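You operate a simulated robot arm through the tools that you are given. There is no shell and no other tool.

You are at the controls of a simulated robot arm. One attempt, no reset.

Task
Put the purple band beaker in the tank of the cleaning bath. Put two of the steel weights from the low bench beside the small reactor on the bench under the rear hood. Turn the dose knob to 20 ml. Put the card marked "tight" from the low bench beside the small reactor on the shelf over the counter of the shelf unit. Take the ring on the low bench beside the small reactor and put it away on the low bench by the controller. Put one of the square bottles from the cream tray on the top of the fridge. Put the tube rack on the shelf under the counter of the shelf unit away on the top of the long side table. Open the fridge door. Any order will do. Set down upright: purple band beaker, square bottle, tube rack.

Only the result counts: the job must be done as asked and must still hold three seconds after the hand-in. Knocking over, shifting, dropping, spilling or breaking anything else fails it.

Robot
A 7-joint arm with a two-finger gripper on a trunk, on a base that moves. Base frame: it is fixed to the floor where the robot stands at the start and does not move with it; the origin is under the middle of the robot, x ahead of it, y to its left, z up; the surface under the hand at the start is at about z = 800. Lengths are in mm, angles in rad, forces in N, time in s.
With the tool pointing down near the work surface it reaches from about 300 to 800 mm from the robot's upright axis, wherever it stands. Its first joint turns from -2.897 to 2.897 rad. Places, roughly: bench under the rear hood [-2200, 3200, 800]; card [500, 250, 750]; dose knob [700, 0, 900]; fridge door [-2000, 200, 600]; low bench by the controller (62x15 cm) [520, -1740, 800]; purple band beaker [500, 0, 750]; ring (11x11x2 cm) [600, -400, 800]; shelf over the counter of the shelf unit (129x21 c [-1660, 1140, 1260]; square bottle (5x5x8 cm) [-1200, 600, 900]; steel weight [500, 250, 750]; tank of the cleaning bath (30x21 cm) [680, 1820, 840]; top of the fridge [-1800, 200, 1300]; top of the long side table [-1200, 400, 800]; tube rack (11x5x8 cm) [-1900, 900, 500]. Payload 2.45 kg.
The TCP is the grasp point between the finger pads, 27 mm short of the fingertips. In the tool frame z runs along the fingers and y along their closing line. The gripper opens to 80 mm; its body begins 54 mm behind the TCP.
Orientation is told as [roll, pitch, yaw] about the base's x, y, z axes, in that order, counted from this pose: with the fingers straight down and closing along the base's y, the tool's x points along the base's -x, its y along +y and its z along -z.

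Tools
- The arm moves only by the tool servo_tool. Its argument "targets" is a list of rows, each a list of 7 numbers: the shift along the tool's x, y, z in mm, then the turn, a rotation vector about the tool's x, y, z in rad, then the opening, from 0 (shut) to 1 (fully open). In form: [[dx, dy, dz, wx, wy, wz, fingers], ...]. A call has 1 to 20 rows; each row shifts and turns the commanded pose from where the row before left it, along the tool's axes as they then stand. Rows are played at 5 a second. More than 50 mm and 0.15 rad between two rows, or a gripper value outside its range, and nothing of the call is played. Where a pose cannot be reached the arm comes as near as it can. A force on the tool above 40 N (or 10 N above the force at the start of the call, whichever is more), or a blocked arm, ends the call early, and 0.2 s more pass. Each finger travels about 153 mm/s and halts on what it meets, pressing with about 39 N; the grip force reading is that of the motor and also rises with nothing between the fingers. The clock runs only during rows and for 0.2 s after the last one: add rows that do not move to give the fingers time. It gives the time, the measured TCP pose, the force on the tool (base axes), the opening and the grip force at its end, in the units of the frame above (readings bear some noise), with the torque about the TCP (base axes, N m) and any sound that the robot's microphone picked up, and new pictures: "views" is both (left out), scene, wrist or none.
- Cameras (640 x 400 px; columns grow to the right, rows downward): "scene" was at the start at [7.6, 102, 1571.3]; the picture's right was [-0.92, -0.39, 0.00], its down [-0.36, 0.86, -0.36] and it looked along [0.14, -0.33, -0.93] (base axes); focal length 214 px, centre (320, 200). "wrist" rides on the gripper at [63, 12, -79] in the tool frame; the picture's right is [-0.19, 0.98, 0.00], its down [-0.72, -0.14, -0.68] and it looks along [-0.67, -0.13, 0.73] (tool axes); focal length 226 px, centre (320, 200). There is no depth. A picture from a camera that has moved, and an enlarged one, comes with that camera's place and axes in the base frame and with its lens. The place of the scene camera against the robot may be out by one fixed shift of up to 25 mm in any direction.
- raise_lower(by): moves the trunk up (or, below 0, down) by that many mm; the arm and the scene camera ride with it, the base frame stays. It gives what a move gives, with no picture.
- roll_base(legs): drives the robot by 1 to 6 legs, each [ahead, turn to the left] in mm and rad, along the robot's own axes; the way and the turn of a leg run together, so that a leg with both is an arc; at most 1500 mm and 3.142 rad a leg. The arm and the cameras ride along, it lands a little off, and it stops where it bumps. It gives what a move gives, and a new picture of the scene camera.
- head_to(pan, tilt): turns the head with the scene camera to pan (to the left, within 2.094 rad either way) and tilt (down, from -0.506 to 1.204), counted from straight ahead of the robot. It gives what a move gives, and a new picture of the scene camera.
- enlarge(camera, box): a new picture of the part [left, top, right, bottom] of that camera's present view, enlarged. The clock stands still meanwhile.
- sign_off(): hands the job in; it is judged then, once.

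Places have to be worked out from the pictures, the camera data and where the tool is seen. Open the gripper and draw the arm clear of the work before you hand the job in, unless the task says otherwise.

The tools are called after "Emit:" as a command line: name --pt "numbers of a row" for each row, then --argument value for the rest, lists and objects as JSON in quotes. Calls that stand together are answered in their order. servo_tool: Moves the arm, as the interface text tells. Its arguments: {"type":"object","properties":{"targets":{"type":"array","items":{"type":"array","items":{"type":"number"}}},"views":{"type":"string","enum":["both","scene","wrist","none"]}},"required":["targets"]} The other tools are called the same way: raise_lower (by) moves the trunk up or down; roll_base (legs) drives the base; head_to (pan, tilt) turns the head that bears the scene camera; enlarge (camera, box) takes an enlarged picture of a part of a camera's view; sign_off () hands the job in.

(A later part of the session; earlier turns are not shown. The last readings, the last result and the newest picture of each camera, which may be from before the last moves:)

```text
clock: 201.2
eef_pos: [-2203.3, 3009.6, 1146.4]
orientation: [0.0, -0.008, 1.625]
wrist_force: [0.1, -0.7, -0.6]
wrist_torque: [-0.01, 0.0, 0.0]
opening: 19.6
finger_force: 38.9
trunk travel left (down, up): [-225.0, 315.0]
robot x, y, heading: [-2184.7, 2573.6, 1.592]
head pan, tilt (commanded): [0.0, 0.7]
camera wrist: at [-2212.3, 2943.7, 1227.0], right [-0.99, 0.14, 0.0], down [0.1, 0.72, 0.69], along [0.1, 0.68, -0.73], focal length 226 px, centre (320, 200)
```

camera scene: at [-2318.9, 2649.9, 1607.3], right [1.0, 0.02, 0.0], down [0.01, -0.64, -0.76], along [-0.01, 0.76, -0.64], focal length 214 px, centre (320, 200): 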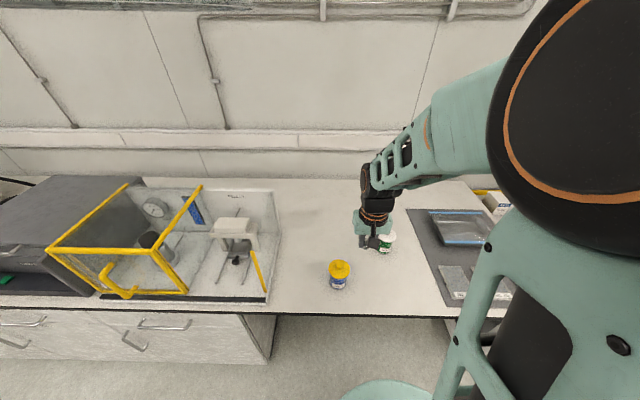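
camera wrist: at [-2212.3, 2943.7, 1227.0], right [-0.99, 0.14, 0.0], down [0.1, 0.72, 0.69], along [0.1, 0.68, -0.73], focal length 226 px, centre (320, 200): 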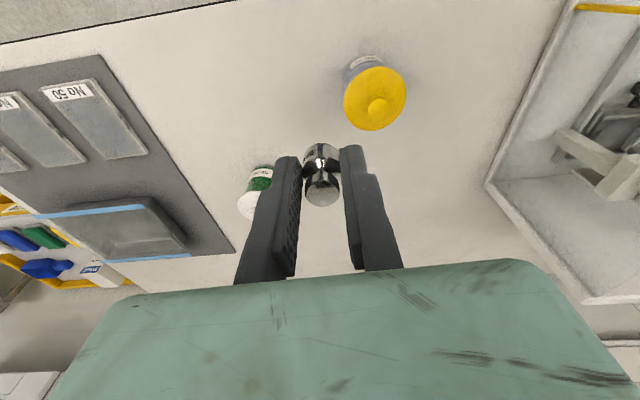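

There is a free patch around (-2200, 3220), well away from both bottles. I move over it and lower the weight.

Emit:
servo_tool --pt "-41.9 -3.9 0 0 0 0 0.1" --pt "-41.9 -3.9 0 0 0 0 0.1" --pt "-41.9 -3.9 0 0 0 0 0.1" --pt "-41.9 -3.9 0 0 0 0 0.1" --pt "-41.9 -3.9 0 0 0 0 0.1" --pt "0 0 45 0 0 0 0.1" --pt "0 0 45 0 0 0 0.1" --pt "0 0 45 0 0 0 0.1" --pt "0 0 45 0 0 0 0.1" --pt "0 0 45 0 0 0 0.1" --pt "0 0 45 0 0 0 0.1" --pt "0 0 20 0 0 0 0.1" --pt "0 0 0 0 0 0 0.1" --views "both"

```text
clock: 203.7
eef_pos: [-2197.1, 3225.8, 876.6]
orientation: [-0.001, -0.022, 1.622]
wrist_force: [-0.5, 1.3, 14.4]
wrist_torque: [-0.02, 0.01, 0.0]
opening: 19.9
finger_force: 39.4
trunk travel left (down, up): [-225.0, 315.0]
robot x, y, heading: [-2181.4, 2575.0, 1.587]
head pan, tilt (commanded): [0.0, 0.7]
stopped in row 12: the force on the tool passed its limit at 45 N (the readings are from after the stop); the commanded pose is now the measured one
camera scene: at [-2318.8, 2649.8, 1607.5], right [1.0, 0.02, 0.0], down [0.01, -0.64, -0.76], along [-0.01, 0.76, -0.64], focal length 214 px, centre (320, 200)
camera wrist: at [-2205.7, 3159.6, 956.8], right [-0.99, 0.14, 0.0], down [0.1, 0.71, 0.7], along [0.1, 0.69, -0.72], focal length 226 px, centre (320, 200)
```

scene: 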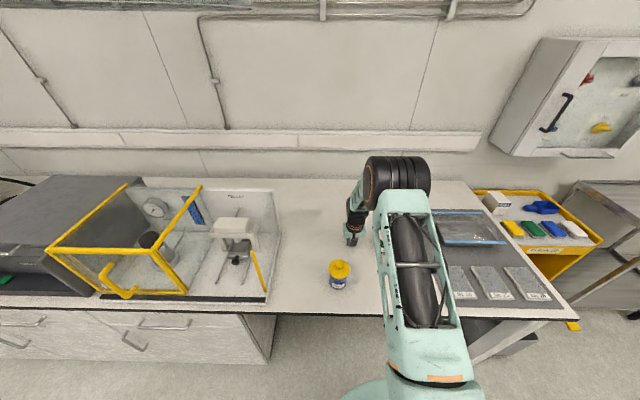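
wrist: 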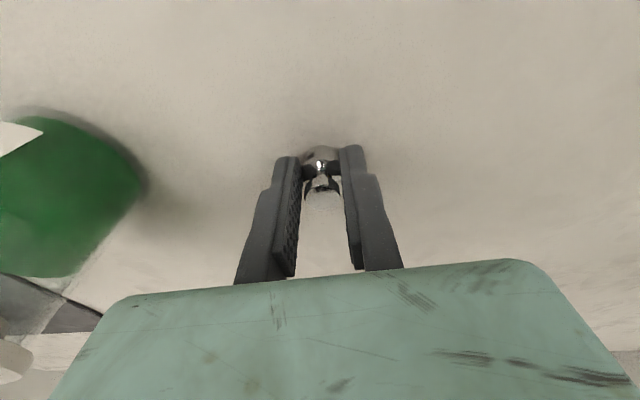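

The weight touched down at TCP 877, so this bench is about 845 high; the green bottle is about 155 mm away and untouched. I release the weight and rise.

Emit:
servo_tool --pt "0 0 -1 0 0 0 0.1" --pt "0 0 0 0 0 0 0.3" --pt "0 0 0 0 0 0 0.5" --pt "0 0 0 0 0 0 0.5" --views "wrist"

Emit:
servo_tool --pt "0 0 -20 0 0 0 0.5" --pt "0 0 -45 0 0 0 0.5" --pt "0 0 -45 0 0 0 0.5" --pt "0 0 -45 0 0 0 0.5" --pt "0 0 -45 0 0 0 0.5" --pt "0 0 -45 0 0 0 0.5" --pt "0 0 -25 0 0 0 0.5" --views "both"

```text
clock: 204.7
eef_pos: [-2196.1, 3225.1, 875.6]
orientation: [-0.001, -0.016, 1.626]
wrist_force: [3.1, -2.0, 4.2]
wrist_torque: [-0.14, -0.02, 0.06]
opening: 36.7
finger_force: 0.0
trunk travel left (down, up): [-225.0, 315.0]
robot x, y, heading: [-2182.7, 2572.1, 1.584]
head pan, tilt (commanded): [0.0, 0.7]
camera wrist: at [-2205.3, 3158.2, 955.3], right [-0.99, 0.14, 0.0], down [0.1, 0.71, 0.69], along [0.1, 0.69, -0.72], focal length 226 px, centre (320, 200)
```

wrist: 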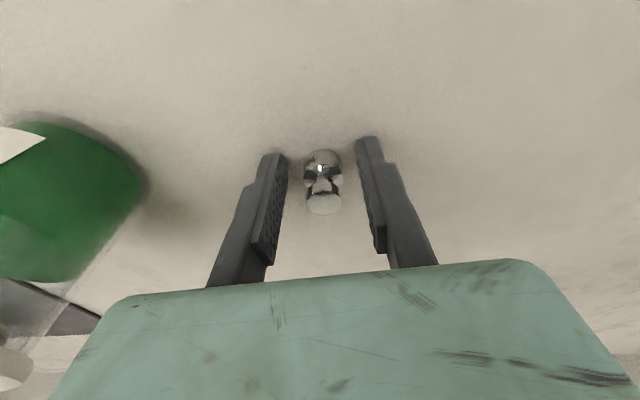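

```text
clock: 206.3
eef_pos: [-2198.8, 3218.8, 1146.4]
orientation: [0.0, -0.016, 1.625]
wrist_force: [0.7, -0.1, 0.1]
wrist_torque: [0.0, 0.01, -0.04]
opening: 40.2
finger_force: 0.0
trunk travel left (down, up): [-225.0, 315.0]
robot x, y, heading: [-2183.7, 2570.3, 1.588]
head pan, tilt (commanded): [0.0, 0.7]
camera scene: at [-2318.8, 2649.6, 1607.3], right [1.0, 0.02, 0.0], down [0.01, -0.64, -0.76], along [-0.01, 0.76, -0.64], focal length 214 px, centre (320, 200)
camera wrist: at [-2206.6, 3152.9, 1226.2], right [-0.99, 0.14, 0.0], down [0.1, 0.71, 0.69], along [0.1, 0.69, -0.72], focal length 226 px, centre (320, 200)
```

scene: 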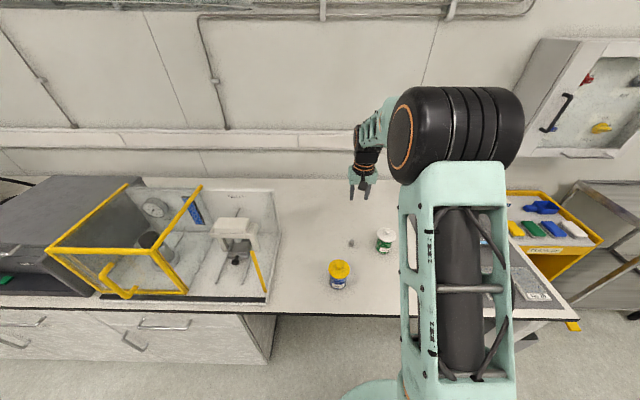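
wrist: 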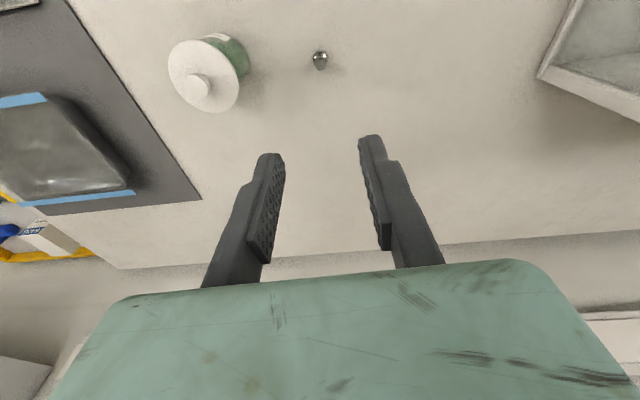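

Weight one stands upright on the rear bench. I draw the arm back and drive back towards the pump bench for the second weight.

Emit:
servo_tool --pt "41.8 4 0 0 0.016 0 0.5" --pt "41.8 4 0 0 0 0 0.5" --pt "41.8 4 0 0 0 0 0.5" --pt "41.8 4 0 0 0 0 0.5" --pt "41.8 4 0 0 0 0 0.5" --views "none"

Emit:
roll_base --legs '[[0, -1.588], [1100, 0], [1010, 0], [0, 1.571]]'

```text
clock: 207.5
eef_pos: [-2204.7, 3008.0, 1145.8]
orientation: [0.001, -0.002, 1.625]
wrist_force: [0.0, -0.4, 0.2]
wrist_torque: [0.03, -0.02, -0.01]
opening: 39.8
finger_force: 0.0
trunk travel left (down, up): [-225.0, 315.0]
robot x, y, heading: [-2182.5, 2572.6, 1.589]
head pan, tilt (commanded): [0.0, 0.7]
```

```text
clock: 225.9
eef_pos: [-63.8, 2980.8, 1144.4]
orientation: [0.001, 0.001, 1.579]
wrist_force: [-0.1, 0.2, 0.6]
wrist_torque: [-0.03, 0.01, 0.02]
opening: 40.1
finger_force: 0.0
trunk travel left (down, up): [-225.0, 315.0]
robot x, y, heading: [-61.1, 2546.3, 1.54]
head pan, tilt (commanded): [0.0, 0.7]
camera scene: at [-194.9, 2628.6, 1607.3], right [1.0, -0.03, 0.0], down [-0.02, -0.64, -0.76], along [0.02, 0.76, -0.64], focal length 214 px, centre (320, 200)
```

scene: 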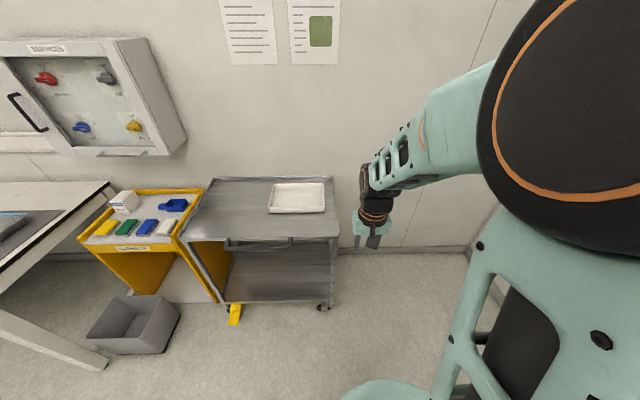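

Now I straighten the heading and back down the aisle to y≈-150.

Emit:
roll_base --legs '[[0, 0.031], [-1350, 0], [-1350, 0]]'

Emit:
head_to --pan -0.9 --tilt 0.9

```text
clock: 239.4
eef_pos: [-41.8, 287.1, 1145.6]
orientation: [-0.001, -0.001, 1.633]
wrist_force: [-0.4, -0.4, 0.2]
wrist_torque: [0.01, -0.02, 0.0]
opening: 40.1
finger_force: 0.0
trunk travel left (down, up): [-225.0, 315.0]
robot x, y, heading: [-13.9, -148.4, 1.595]
head pan, tilt (commanded): [0.0, 0.7]
camera scene: at [-151.6, -73.1, 1607.3], right [1.0, 0.03, 0.0], down [0.02, -0.64, -0.76], along [-0.02, 0.76, -0.64], focal length 214 px, centre (320, 200)
```

scene: 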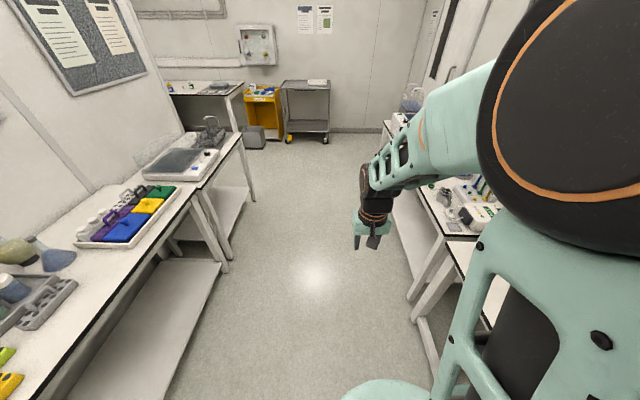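

```text
clock: 240.6
eef_pos: [-40.4, 287.0, 1145.6]
orientation: [0.001, 0.0, 1.634]
wrist_force: [0.1, -0.4, 0.3]
wrist_torque: [-0.03, -0.01, 0.02]
opening: 40.1
finger_force: 0.0
trunk travel left (down, up): [-225.0, 315.0]
robot x, y, heading: [-14.8, -149.7, 1.603]
head pan, tilt (commanded): [-0.901, 0.901]
camera scene: at [-91.5, -109.3, 1591.2], right [0.64, -0.77, 0.0], down [-0.6, -0.5, -0.62], along [0.48, 0.4, -0.78], focal length 214 px, centre (320, 200)
```

scene: 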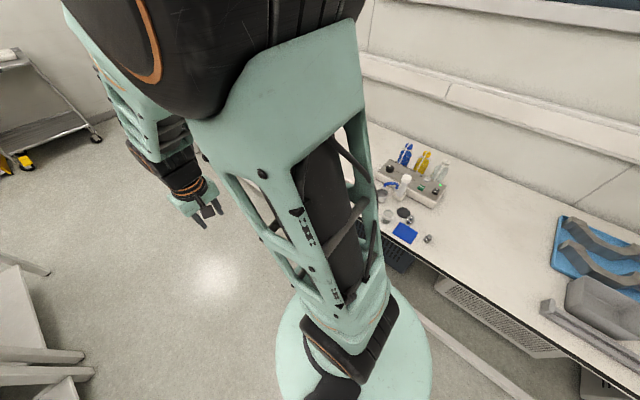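

I swing the arm in an arc to the right, over the free-standing weight near (501, -187).

Emit:
servo_tool --pt "20 -40 0 0 0 0 0.6" --pt "20 -40 0 0 0 0 0.6" --pt "20 -40 0 0 0 0 0.6" --pt "20 -40 0 0 0 0 0.6" --pt "20 -40 0 0 0 0 0.6" --pt "20 -40 0 0 0 0 0.6" --pt "20 -40 0 0 0 0 0.6" --pt "20 -40 0 0 0 0 0.6" --pt "20 -40 0 0 0 0 0.6" --pt "40.9 -18.9 18 0 0 0 0.6" --pt "40.9 -18.9 18 0 0 0 0.6" --pt "40.9 -18.9 18 0 0 0 0.6" --pt "40.9 -18.9 18 0 0 0 0.6" --pt "40.9 -18.9 18 0 0 0 0.6" --pt "40.9 -18.9 18 0 0 0 0.6" --pt "40.9 -18.9 18 0 0 0 0.6" --pt "40.9 -18.9 18 0 0 0 0.6" --pt "0 0 0 0 0 0 0.6" --views "wrist"

Emit:
enlarge --camera "wrist" --box '[220, 20, 420, 160]'

```text
clock: 244.4
eef_pos: [502.5, -188.2, 1003.5]
orientation: [-0.001, 0.0, 1.636]
wrist_force: [0.0, 0.3, 0.3]
wrist_torque: [-0.01, 0.03, 0.0]
opening: 48.0
finger_force: 0.2
trunk travel left (down, up): [-225.0, 315.0]
robot x, y, heading: [-19.0, -149.6, 1.599]
head pan, tilt (commanded): [-0.901, 0.901]
camera wrist: at [493.6, -252.2, 1083.1], right [-0.99, 0.13, 0.0], down [0.1, 0.73, 0.68], along [0.09, 0.68, -0.73], focal length 226 px, centre (320, 200)
```

wrist: 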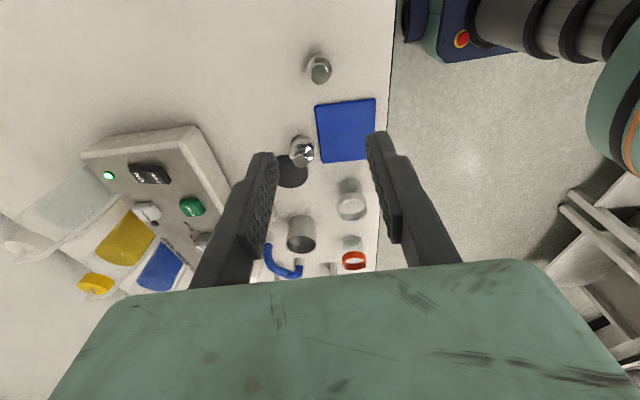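

```text
2.86 times, centred on (320, 90) of wrist
camera zoom: at [493.6, -252.2, 1083.1], right [-0.99, 0.13, 0.0], down [0.1, 0.73, 0.68], along [0.09, 0.68, -0.73], focal length 646 px, centre (320, 514)
```

zoom: 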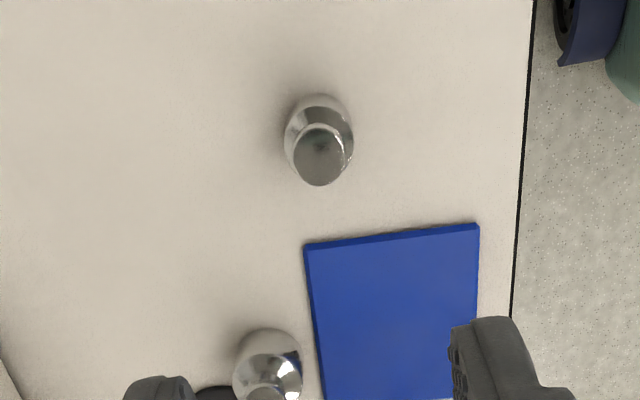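

The weight is at (501, -192), about 26 mm across. I correct by 4 mm and go down to grip it.

Emit:
servo_tool --pt "3.9 1.8 40 0 0 0 0.6" --pt "0 0 45 0 0 0 0.6" --pt "0 0 45 0 0 0 0.6" --pt "0 0 30 0 0 0 0.6" --pt "0 0 10 0 0 0 0.6" --pt "0 0 0 0 0 0 0.6" --views "wrist"

```text
clock: 245.8
eef_pos: [498.8, -190.6, 833.3]
orientation: [0.0, 0.0, 1.633]
wrist_force: [0.3, 0.0, -0.4]
wrist_torque: [0.0, 0.0, 0.03]
opening: 48.3
finger_force: 0.0
trunk travel left (down, up): [-225.0, 315.0]
robot x, y, heading: [-14.8, -146.7, 1.592]
head pan, tilt (commanded): [-0.901, 0.901]
camera wrist: at [490.7, -254.9, 913.2], right [-0.99, 0.13, 0.0], down [0.1, 0.73, 0.68], along [0.09, 0.68, -0.73], focal length 226 px, centre (320, 200)
```

wrist: 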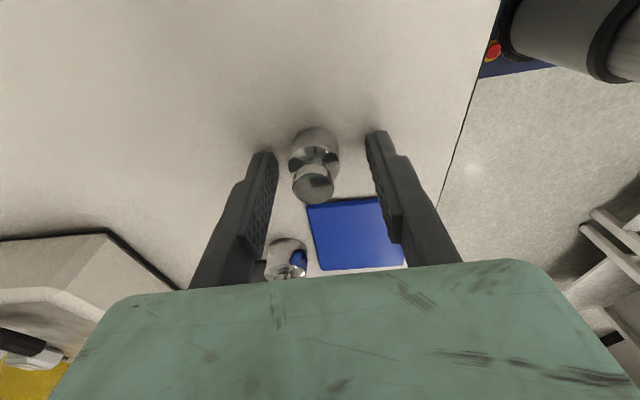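

The weight is between the pads; I close and lift.

Emit:
servo_tool --pt "0 0 1 0 0 0 0.4" --pt "0 0 0 0 0 0 0.15" --pt "0 0 0 0 0 0 0.15" --pt "0 0 0 0 0 0 0.15" --views "none"

Emit:
servo_tool --pt "0 0 -15 0 0 0 0.15" --pt "0 0 -30 0 0 0 0.15" --pt "0 0 -45 0 0 0 0.15" --pt "0 0 -45 0 0 0 0.15" --pt "0 0 -45 0 0 0 0.15" --pt "0 0 -45 0 0 0 0.15" --pt "0 0 -45 0 0 0 0.15" --pt "0 0 -45 0 0 0 0.15" --views "wrist"

```text
clock: 246.8
eef_pos: [500.1, -190.0, 831.2]
orientation: [-0.001, -0.001, 1.634]
wrist_force: [-0.6, -1.0, 0.5]
wrist_torque: [0.0, 0.0, -0.05]
opening: 25.1
finger_force: 38.9
trunk travel left (down, up): [-225.0, 315.0]
robot x, y, heading: [-17.2, -149.4, 1.59]
head pan, tilt (commanded): [-0.901, 0.901]
```

```text
clock: 248.6
eef_pos: [501.4, -189.5, 1144.6]
orientation: [0.001, 0.0, 1.635]
wrist_force: [0.4, 0.0, -1.7]
wrist_torque: [0.0, 0.01, 0.0]
opening: 25.1
finger_force: 39.0
trunk travel left (down, up): [-225.0, 315.0]
robot x, y, heading: [-12.0, -147.4, 1.595]
head pan, tilt (commanded): [-0.901, 0.901]
camera wrist: at [491.5, -254.9, 1225.0], right [-0.99, 0.13, 0.0], down [0.1, 0.73, 0.68], along [0.09, 0.68, -0.73], focal length 226 px, centre (320, 200)
```

wrist: 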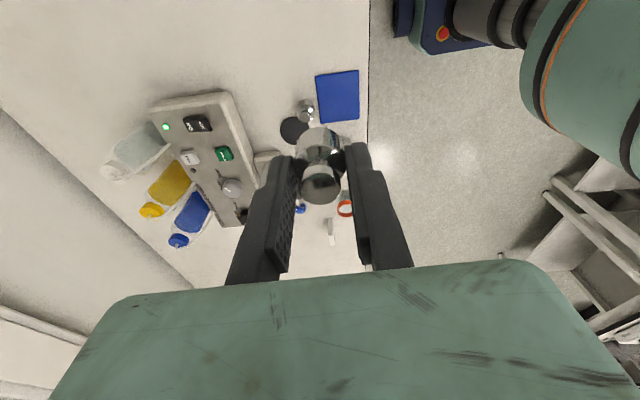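

The second weight is held at 25 mm. I bring the arm back to the front and drive to the rear bench again.

Emit:
servo_tool --pt "-40.9 18.9 0 0 0 0 0.15" --pt "-40.9 18.9 0 0 0 0 0.15" --pt "-40.9 18.9 0 0 0 0 0.15" --pt "-40.9 18.9 0 0 0 0 0.15" --pt "-40.9 18.9 0 0 0 0 0.15" --pt "-40.9 18.9 0 0 0 0 0.15" --pt "-40.9 18.9 0 0 0 0 0.15" --pt "-40.9 18.9 0 0 0 0 0.15" --pt "-20 40 0 0 0 0 0.15" --pt "-20 40 0 0 0 0 0.15" --pt "-20 40 0 0 0 0 0.15" --pt "-20 40 0 0 0 0 0.15" --pt "-20 40 0 0 0 0 0.15" --pt "-20 40 0 0 0 0 0.15" --pt "-20 40 0 0 0 0 0.15" --pt "-20 40 0 0 0 0 0.15" --pt "-20 40 0 0 0 0 0.15" --views "none"

Emit:
head_to --pan 0.3 --tilt 0.7

Emit:
roll_base --legs '[[1400, 0], [1300, 0], [0, 1.547]]'

```text
clock: 252.2
eef_pos: [-44.0, 284.9, 1143.2]
orientation: [0.001, -0.002, 1.633]
wrist_force: [-0.1, 0.1, -0.6]
wrist_torque: [0.0, 0.02, 0.0]
opening: 24.9
finger_force: 38.4
trunk travel left (down, up): [-225.0, 315.0]
robot x, y, heading: [-15.8, -147.5, 1.593]
head pan, tilt (commanded): [-0.901, 0.901]
```

```text
clock: 253.6
eef_pos: [-43.4, 282.3, 1145.3]
orientation: [0.0, 0.0, 1.633]
wrist_force: [-0.3, -0.9, -0.9]
wrist_torque: [-0.04, -0.01, 0.02]
opening: 25.0
finger_force: 38.7
trunk travel left (down, up): [-225.0, 315.0]
robot x, y, heading: [-16.3, -145.4, 1.596]
head pan, tilt (commanded): [0.3, 0.7]
camera scene: at [-176.6, -77.3, 1607.3], right [0.95, 0.32, 0.0], down [0.21, -0.61, -0.76], along [-0.24, 0.72, -0.64], focal length 214 px, centre (320, 200)
```

scene: 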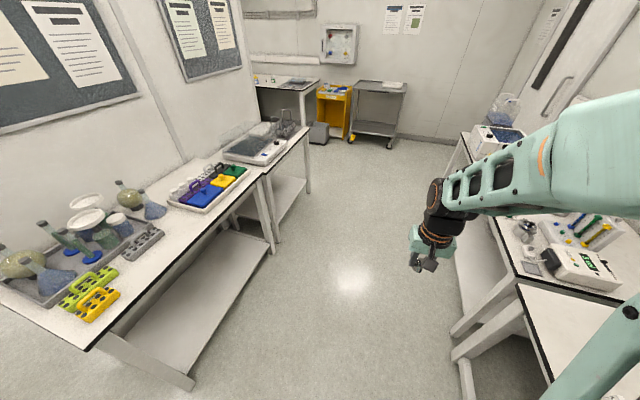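

```text
clock: 270.4
eef_pos: [-493.2, 2545.1, 1144.4]
orientation: [-0.001, 0.0, 3.129]
wrist_force: [-0.1, -0.7, -1.0]
wrist_torque: [-0.01, -0.02, 0.0]
opening: 25.0
finger_force: 39.4
trunk travel left (down, up): [-225.0, 315.0]
robot x, y, heading: [-63.3, 2539.9, 3.089]
head pan, tilt (commanded): [0.3, 0.7]
camera scene: at [-125.0, 2393.2, 1607.3], right [-0.25, 0.97, 0.0], down [0.62, 0.16, -0.76], along [-0.74, -0.19, -0.64], focal length 214 px, centre (320, 200)
```

scene: 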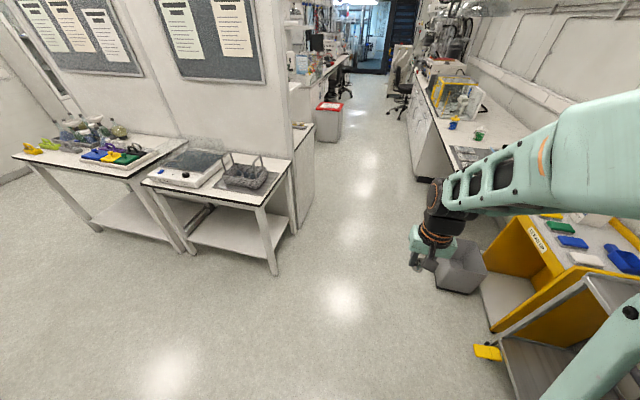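

I correct the heading and go on to the rear bench.

Emit:
roll_base --legs '[[0, 0.04], [1100, 0], [1090, 0], [0, -1.56]]'

Emit:
servo_tool --pt "0 0 0 0 0 0 0.15" --views "both"

```text
clock: 285.6
eef_pos: [-2305.0, 2994.9, 1144.4]
orientation: [0.001, -0.001, 1.634]
wrist_force: [-0.6, 0.1, -0.5]
wrist_torque: [0.01, -0.01, -0.01]
opening: 24.9
finger_force: 39.3
trunk travel left (down, up): [-225.0, 315.0]
robot x, y, heading: [-2276.3, 2561.9, 1.599]
head pan, tilt (commanded): [0.3, 0.7]
camera scene: at [-2437.6, 2634.1, 1607.3], right [0.95, 0.32, 0.0], down [0.21, -0.61, -0.76], along [-0.25, 0.72, -0.64], focal length 214 px, centre (320, 200)
```

scene: 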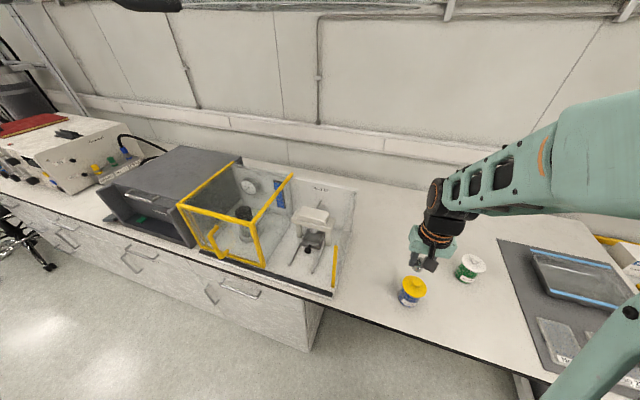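

```text
clock: 286.0
eef_pos: [-2305.3, 2995.8, 1146.0]
orientation: [0.001, 0.0, 1.633]
wrist_force: [-0.2, 1.0, -2.0]
wrist_torque: [0.0, 0.0, 0.01]
opening: 24.9
finger_force: 38.7
trunk travel left (down, up): [-225.0, 315.0]
robot x, y, heading: [-2278.5, 2564.3, 1.599]
head pan, tilt (commanded): [0.3, 0.7]
camera scene: at [-2437.7, 2634.1, 1607.3], right [0.95, 0.32, 0.0], down [0.21, -0.61, -0.76], along [-0.25, 0.72, -0.64], focal length 214 px, centre (320, 200)
camera wrist: at [-2313.5, 2930.3, 1225.2], right [-0.99, 0.13, 0.0], down [0.1, 0.73, 0.68], along [0.09, 0.68, -0.73], focal length 226 px, centre (320, 200)
```

scene: 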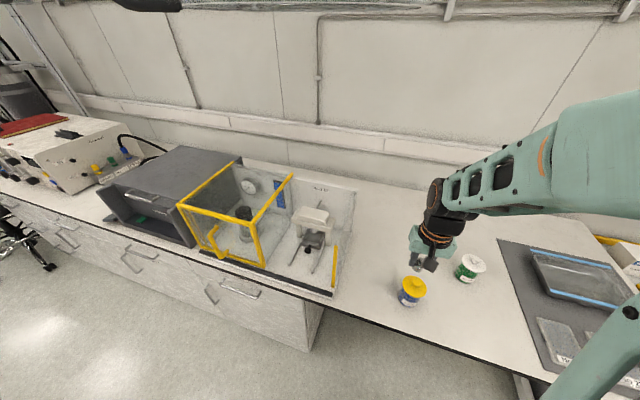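
wrist: 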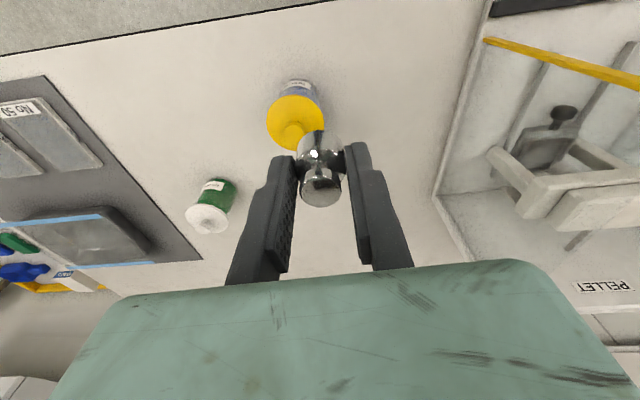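

The second spot at about (-2345, 3230) is free. I move over it and lower carefully, expecting contact near TCP 877.

Emit:
servo_tool --pt "-39.3 4.2 0 0 0 0 0.15" --pt "-39.3 4.2 0 0 0 0 0.15" --pt "-39.3 4.2 0 0 0 0 0.15" --pt "-39.3 4.2 0 0 0 0 0.15" --pt "-39.3 4.2 0 0 0 0 0.15" --pt "-39.3 4.2 0 0 0 0 0.15" --pt "0 0 45 0 0 0 0.15" --pt "0 0 45 0 0 0 0.15" --pt "0 0 45 0 0 0 0.15" --pt "0 0 45 0 0 0 0.15" --pt "0 0 45 0 0 0 0.15" --pt "0 0 30 0 0 0 0.15" --pt "0 0 5 0 0 0 0.15" --pt "0 0 0 0 0 0 0.15" --views "wrist"

Emit:
servo_tool --pt "0 0 3 0 0 0 0.15" --pt "0 0 2 0 0 0 0.15" --pt "0 0 2 0 0 0 0.15" --pt "0 0 0 0 0 0 0.15" --views "none"

```text
clock: 289.0
eef_pos: [-2345.1, 3229.3, 883.9]
orientation: [0.0, -0.001, 1.638]
wrist_force: [0.7, 0.6, -1.1]
wrist_torque: [-0.01, 0.01, -0.01]
opening: 25.2
finger_force: 39.5
trunk travel left (down, up): [-225.0, 315.0]
robot x, y, heading: [-2272.4, 2561.1, 1.598]
head pan, tilt (commanded): [0.3, 0.7]
camera wrist: at [-2352.7, 3164.4, 965.8], right [-0.99, 0.13, 0.0], down [0.1, 0.73, 0.68], along [0.09, 0.68, -0.73], focal length 226 px, centre (320, 200)
```

wrist: 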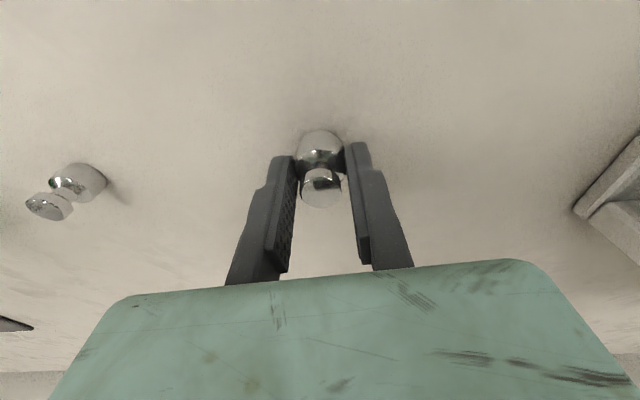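

```text
clock: 290.0
eef_pos: [-2344.1, 3229.7, 880.7]
orientation: [0.001, -0.006, 1.636]
wrist_force: [0.8, -3.4, 30.6]
wrist_torque: [-0.18, -0.06, -0.04]
opening: 25.0
finger_force: 39.6
trunk travel left (down, up): [-225.0, 315.0]
robot x, y, heading: [-2271.3, 2568.8, 1.598]
head pan, tilt (commanded): [0.3, 0.7]
```

It stands on the bench (30 N). I relieve the pressure, open, and rise.

Emit:
servo_tool --pt "0 0 -3 0 0 0 0.15" --pt "0 0 0 0 0 0 0.35" --pt "0 0 0 0 0 0 0.55" --pt "0 0 0 0 0 0 0.55" --pt "0 0 -20 0 0 0 0.55" --pt "0 0 -45 0 0 0 0.55" --pt "0 0 -45 0 0 0 0.55" --pt "0 0 -45 0 0 0 0.55" --pt "0 0 -45 0 0 0 0.55" --pt "0 0 -45 0 0 0 0.55" --pt "0 0 -20 0 0 0 0.55" --views "both"

```text
clock: 292.4
eef_pos: [-2346.1, 3228.7, 1145.7]
orientation: [0.002, -0.001, 1.636]
wrist_force: [-0.7, -0.1, 0.4]
wrist_torque: [-0.02, 0.01, -0.02]
opening: 43.8
finger_force: 0.0
trunk travel left (down, up): [-225.0, 315.0]
robot x, y, heading: [-2280.6, 2561.9, 1.592]
head pan, tilt (commanded): [0.3, 0.7]
camera scene: at [-2437.7, 2633.8, 1607.3], right [0.95, 0.32, 0.0], down [0.21, -0.61, -0.76], along [-0.25, 0.72, -0.64], focal length 214 px, centre (320, 200)
camera wrist: at [-2354.8, 3164.3, 1227.2], right [-0.99, 0.13, 0.0], down [0.1, 0.73, 0.68], along [0.09, 0.68, -0.73], focal length 226 px, centre (320, 200)
```

scene: 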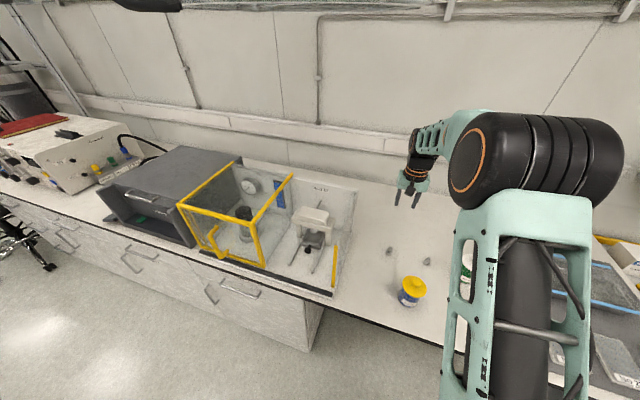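
wrist: 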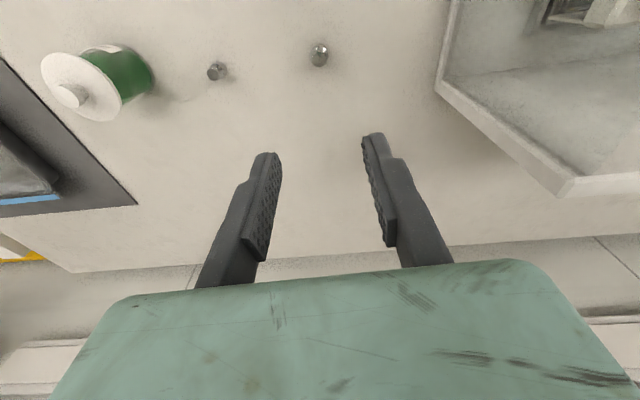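

Both weights now stand on the rear bench. Next I go for the tube rack: I draw the arm in and turn to face the shelf-unit side.

Emit:
servo_tool --pt "41.8 0 0 0 0 0 0.55" --pt "41.8 0 0 0 0 0 0.55" --pt "41.8 0 0 0 0 0 0.55" --pt "41.8 0 0 0 0 0 0.55" --pt "41.8 -4 0 0 0 0 0.55" --views "none"

Emit:
roll_base --legs '[[0, 1.56], [0, 1.2]]'

Emit:
head_to --pan 0.0 --tilt 0.4

```text
clock: 293.6
eef_pos: [-2329.7, 3021.0, 1147.0]
orientation: [0.0, -0.003, 1.636]
wrist_force: [-0.5, 0.0, 0.2]
wrist_torque: [0.01, 0.01, 0.03]
opening: 43.8
finger_force: 0.1
trunk travel left (down, up): [-225.0, 315.0]
robot x, y, heading: [-2276.5, 2560.8, 1.598]
head pan, tilt (commanded): [0.3, 0.7]
```

```text
clock: 301.0
eef_pos: [-2393.2, 2116.4, 1146.7]
orientation: [-0.001, -0.001, -1.875]
wrist_force: [-0.8, 0.1, -0.2]
wrist_torque: [-0.03, -0.01, 0.01]
opening: 43.8
finger_force: 0.0
trunk travel left (down, up): [-225.0, 315.0]
robot x, y, heading: [-2276.5, 2564.2, -1.909]
head pan, tilt (commanded): [0.3, 0.7]
camera scene: at [-2136.3, 2463.7, 1607.3], right [-1.0, 0.04, 0.0], down [0.03, 0.64, -0.76], along [-0.03, -0.76, -0.64], focal length 214 px, centre (320, 200)
```

scene: 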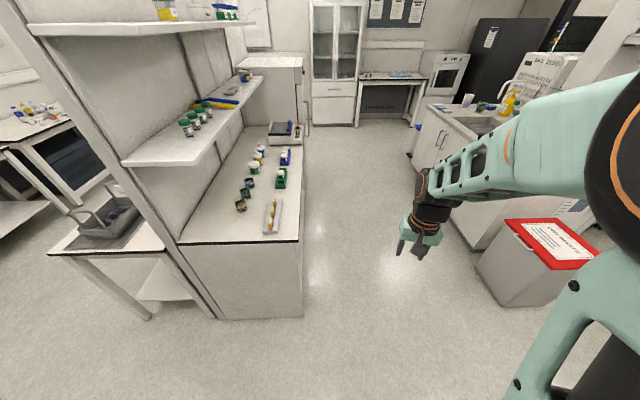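

```text
clock: 301.8
eef_pos: [-2393.1, 2116.5, 1146.5]
orientation: [-0.001, -0.001, -1.875]
wrist_force: [0.5, 0.4, 0.4]
wrist_torque: [0.0, 0.02, 0.03]
opening: 43.8
finger_force: 0.0
trunk travel left (down, up): [-225.0, 315.0]
robot x, y, heading: [-2277.1, 2562.4, -1.911]
head pan, tilt (commanded): [0.0, 0.4]
camera scene: at [-2163.8, 2461.3, 1634.1], right [-0.94, 0.33, 0.0], down [0.13, 0.37, -0.92], along [-0.31, -0.87, -0.39], focal length 214 px, centre (320, 200)
```

scene: 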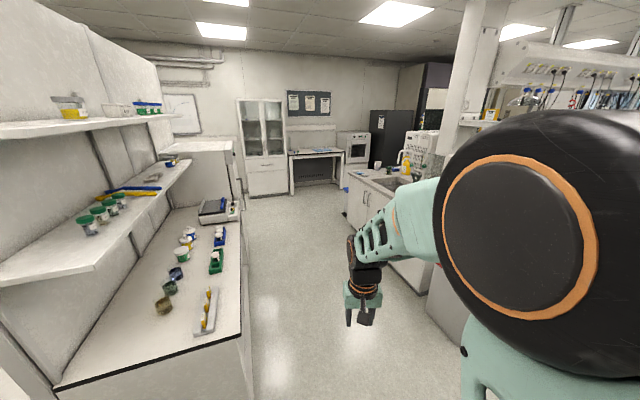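

Now I see the shelf unit: counter at about z≈900, the shelf over it at 1260 and another above, with the fridge beyond. I drive down this aisle to stand in front of the unit.

Emit:
roll_base --legs '[[0, 0.1], [1480, 0], [0, 1.81]]'

Emit:
head_to --pan 0.0 --tilt 0.6

```text
clock: 314.1
eef_pos: [-2162.2, 1195.8, 1147.3]
orientation: [0.0, -0.001, 0.048]
wrist_force: [-0.5, 0.8, 0.0]
wrist_torque: [-0.01, 0.0, 0.01]
opening: 43.9
finger_force: 0.1
trunk travel left (down, up): [-225.0, 315.0]
robot x, y, heading: [-2622.1, 1147.2, 0.012]
head pan, tilt (commanded): [0.0, 0.4]
camera scene: at [-2545.5, 1305.1, 1634.2], right [0.01, -1.0, 0.0], down [-0.39, 0.0, -0.92], along [0.92, 0.01, -0.39], focal length 214 px, centre (320, 200)
```

scene: 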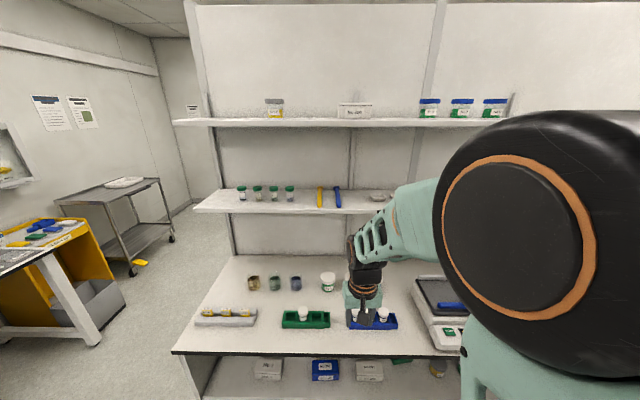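

```text
clock: 314.8
eef_pos: [-2164.0, 1195.9, 1146.6]
orientation: [0.001, -0.001, 0.049]
wrist_force: [0.6, 0.7, 0.1]
wrist_torque: [-0.01, 0.03, -0.02]
opening: 44.0
finger_force: 0.0
trunk travel left (down, up): [-225.0, 315.0]
robot x, y, heading: [-2624.0, 1152.2, 0.017]
head pan, tilt (commanded): [0.0, 0.6]
camera scene: at [-2549.7, 1304.9, 1616.0], right [0.01, -1.0, 0.0], down [-0.56, -0.01, -0.83], along [0.83, 0.01, -0.56], focal length 214 px, centre (320, 200)
```

scene: 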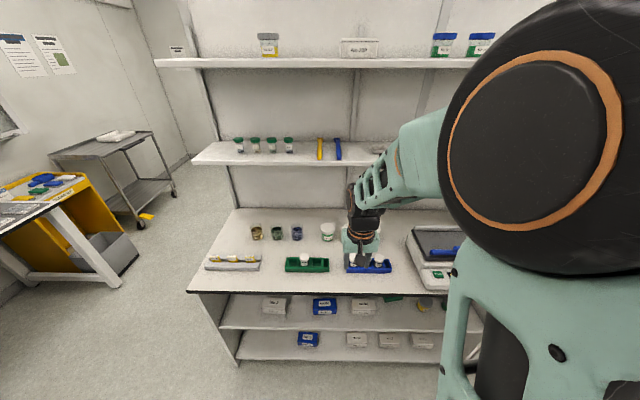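

There are two shelves under the counter. I lower the trunk to look under the counter and find the tube rack.

Emit:
raise_lower --by -200

Emit:
head_to --pan -0.15 --tilt 0.75

Emit:
enlarge --camera "scene" --box '[160, 180, 480, 380]'

```text
clock: 317.0
eef_pos: [-2163.6, 1196.2, 946.4]
orientation: [0.0, -0.001, 0.048]
wrist_force: [-0.6, 0.3, 0.2]
wrist_torque: [0.01, 0.02, 0.0]
opening: 43.9
finger_force: 0.0
trunk travel left (down, up): [-25.0, 515.0]
robot x, y, heading: [-2622.1, 1147.9, 0.005]
head pan, tilt (commanded): [0.0, 0.6]
```

```text
clock: 317.7
eef_pos: [-2163.4, 1196.1, 946.8]
orientation: [-0.001, 0.002, 0.048]
wrist_force: [0.1, 1.1, 0.5]
wrist_torque: [-0.02, -0.01, -0.01]
opening: 44.2
finger_force: 0.0
trunk travel left (down, up): [-25.0, 515.0]
robot x, y, heading: [-2618.1, 1154.2, 0.006]
head pan, tilt (commanded): [-0.15, 0.75]
camera scene: at [-2556.0, 1292.5, 1403.1], right [-0.14, -0.99, 0.0], down [-0.68, 0.09, -0.73], along [0.72, -0.1, -0.68], focal length 214 px, centre (320, 200)
```

scene: 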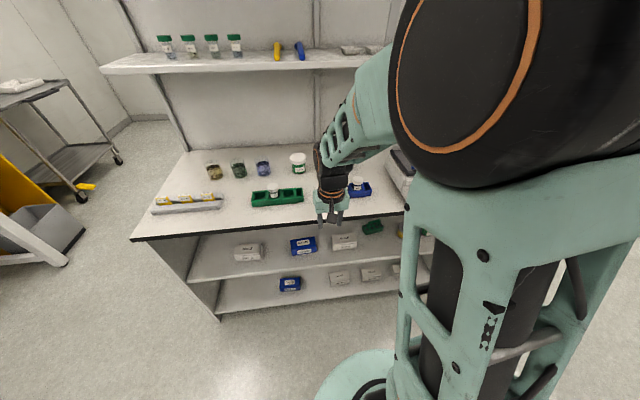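

```text
2.00 times, centred on (320, 280) of scene
camera zoom: at [-2556.0, 1292.5, 1403.1], right [-0.14, -0.99, 0.0], down [-0.68, 0.09, -0.73], along [0.72, -0.1, -0.68], focal length 429 px, centre (320, 40)
```

zoom: 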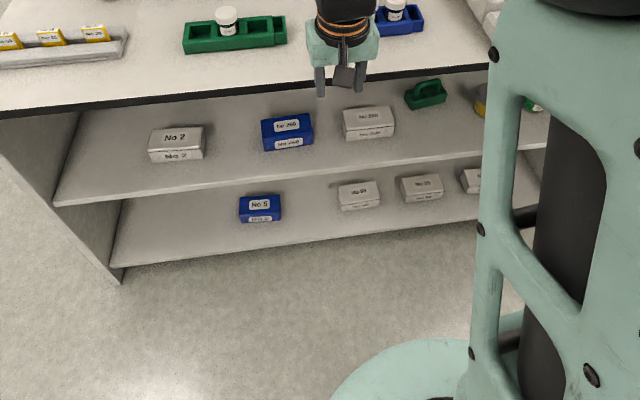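

The green handled rack is at about (-1900, 930) on the upper shelf under the counter (shelf near z≈510). I bring the tool down in front of the counter and tilt it forward so the wrist camera looks under it.

Emit:
servo_tool --pt "14 -39.4 0 0 0 0 0.55" --pt "14 -39.4 0 0 0 0 0.55" --pt "14 -39.4 0 0 0 0 0.55" --pt "14 -39.4 0 0 0 0 0.55" --pt "14 -39.4 0 0 0 0 0.55" --pt "0 0 48 0 0 0 0.55" --pt "0 0 48 0 0 0 0.55" --pt "0 0 48 0 0 0 0.55" --pt "0 0 48 0 0 0 0.55" --pt "0 0 48 0 0 0 0.55" --pt "0 0 0 0 -0.15 0 0.55" --pt "0 0 0 0 -0.15 0 0.55" --pt "0 0 0 0 -0.15 0 0.55" --pt "0 0 0 0 -0.15 0 0.55" --pt "0 0 0 0 -0.15 0 0.55" --views "both"

```text
clock: 320.9
eef_pos: [-2222.7, 994.7, 707.1]
orientation: [0.0, -0.752, 0.049]
wrist_force: [1.4, -0.1, -0.2]
wrist_torque: [-0.02, 0.0, 0.0]
opening: 43.9
finger_force: 0.1
trunk travel left (down, up): [-25.0, 515.0]
robot x, y, heading: [-2620.7, 1150.6, 0.012]
head pan, tilt (commanded): [-0.15, 0.75]
camera scene: at [-2556.0, 1292.5, 1403.0], right [-0.14, -0.99, 0.0], down [-0.68, 0.09, -0.73], along [0.72, -0.1, -0.68], focal length 214 px, centre (320, 200)
camera wrist: at [-2324.2, 1002.0, 722.8], right [0.09, 0.99, 0.13], down [0.06, -0.14, 0.99], along [0.99, -0.08, -0.08], focal length 226 px, centre (320, 200)
```

scene: 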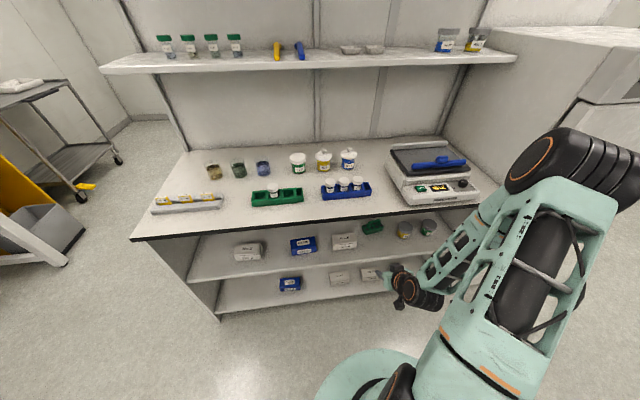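
wrist: 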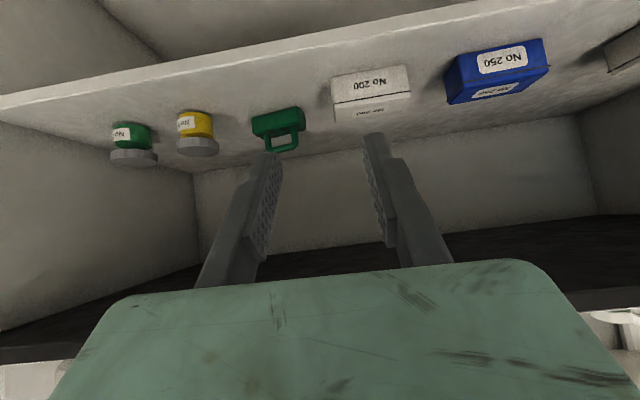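

The rack with its handle is plainly visible, between the yellow cup and the white box. I enlarge it.

Emit:
enlarge --camera "wrist" --box '[170, 60, 430, 180]'

Emit:
enlarge --camera "scene" --box '[300, 200, 460, 300]'

```text
2.46 times, centred on (300, 120) of wrist
camera zoom: at [-2324.2, 1002.0, 722.8], right [0.09, 0.99, 0.13], down [0.06, -0.14, 0.99], along [0.99, -0.08, -0.08], focal length 556 px, centre (369, 397)
```

zoom: 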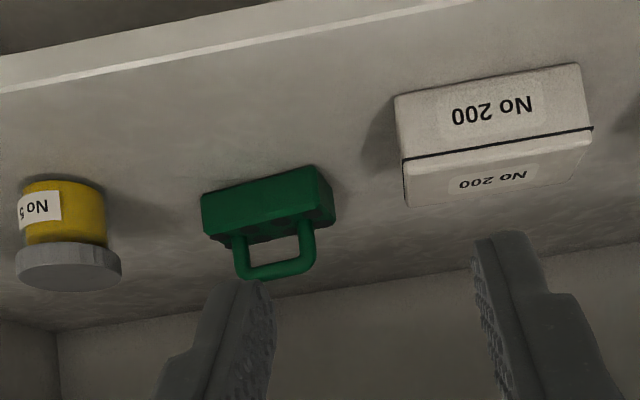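

```text
4.00 times, centred on (380, 250) of scene
camera zoom: at [-2556.0, 1292.5, 1403.0], right [-0.14, -0.99, 0.0], down [-0.68, 0.09, -0.73], along [0.72, -0.1, -0.68], focal length 858 px, centre (80, 0)
```

zoom: 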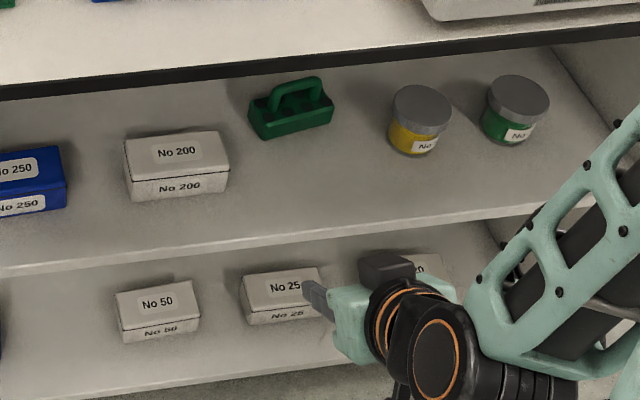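

The handle arch is about 64 mm wide outside, so I'll grip it from both ends with the tool tilted. I turn the tool 0.15 to match the rack's skew, open fully and move nearer for a second measuring view.

Emit:
servo_tool --pt "0 0 0 -0.102 0 -0.1095 1" --pt "-12.9 -28.1 23.7 0 0 0 1" --pt "-12.9 -28.1 23.7 0 0 0 1" --pt "-12.9 -28.1 23.7 0 0 0 1" --pt "-12.9 -28.1 23.7 0 0 0 1" --pt "0 0 0 0 0 0 1" --views "wrist"

Emit:
enlarge --camera "wrist" --box '[200, 60, 440, 210]'

```text
clock: 322.3
eef_pos: [-2100.8, 903.6, 673.5]
orientation: [0.0, -0.749, 0.198]
wrist_force: [0.8, -0.3, -0.1]
wrist_torque: [0.02, -0.01, 0.02]
opening: 80.1
finger_force: 0.0
trunk travel left (down, up): [-25.0, 515.0]
robot x, y, heading: [-2624.0, 1149.9, 0.016]
head pan, tilt (commanded): [-0.15, 0.75]
camera wrist: at [-2201.4, 895.5, 689.6], right [-0.05, 0.99, 0.13], down [0.09, -0.13, 0.99], along [0.99, 0.06, -0.08], focal length 226 px, centre (320, 200)
```

wrist: 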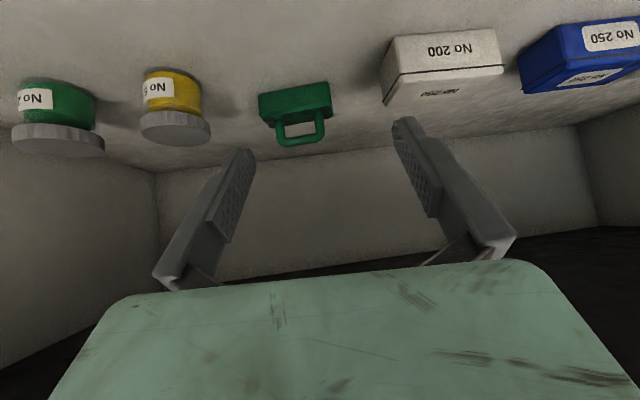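

```text
2.67 times, centred on (320, 135) of wrist
camera zoom: at [-2201.4, 895.5, 689.6], right [-0.05, 0.99, 0.13], down [0.09, -0.13, 0.99], along [0.99, 0.06, -0.08], focal length 603 px, centre (320, 373)
```

zoom: 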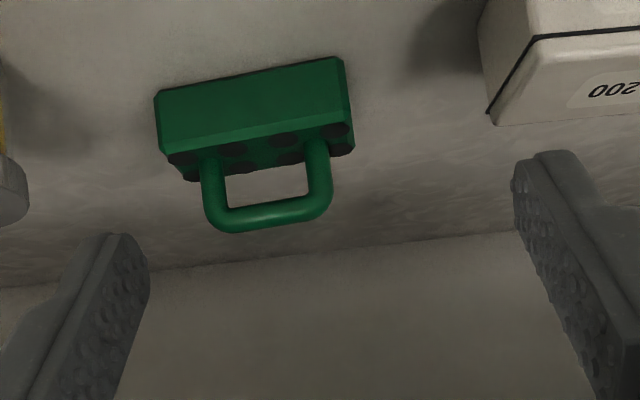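

The bar of the handle is at about (-1855, 900, 562), the shelf at z≈493 and the block top near 528; the arch is nearly 80 mm wide, too wide to span. I'll grip the bar itself from the front, with the tool almost level and the fingers above and below it: first a flatter tilt.

Emit:
servo_tool --pt "-23.7 -15.9 37.9 0 0 0 0.6" --pt "-23.7 -15.9 37.9 0 0 0 0.6" --pt "0 0 0 0 -0.15 0 0.6" --pt "0 0 0 0 -0.15 0 0.6" --pt "0 0 0 0 -0.15 0 0.6" --pt "0 0 0 0 0 0 0.6" --views "both"

```text
clock: 323.7
eef_pos: [-2009.7, 891.1, 648.1]
orientation: [-0.002, -1.202, 0.199]
wrist_force: [0.1, -1.3, -0.2]
wrist_torque: [-0.03, 0.02, -0.02]
opening: 48.0
finger_force: 0.0
trunk travel left (down, up): [-25.0, 515.0]
robot x, y, heading: [-2623.2, 1152.3, 0.009]
head pan, tilt (commanded): [-0.15, 0.75]
camera scene: at [-2556.0, 1292.1, 1403.1], right [-0.14, -0.99, 0.0], down [-0.68, 0.09, -0.73], along [0.72, -0.1, -0.68], focal length 214 px, centre (320, 200)
camera wrist: at [-2108.0, 883.5, 619.1], right [-0.12, 0.98, 0.18], down [-0.34, -0.21, 0.92], along [0.93, 0.05, 0.36], focal length 226 px, centre (320, 200)
```

scene: 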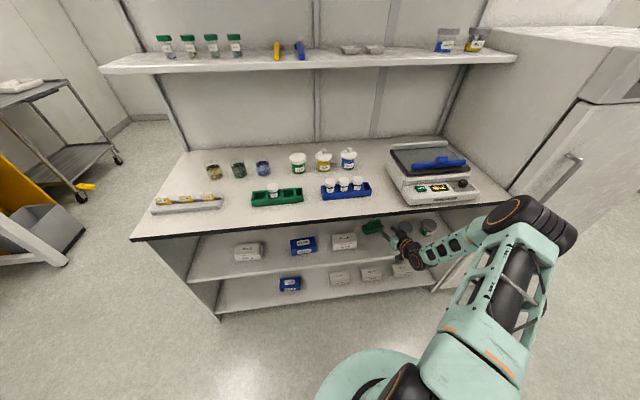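
wrist: 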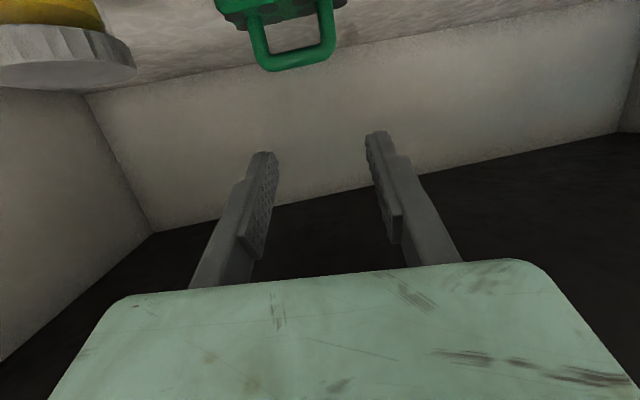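

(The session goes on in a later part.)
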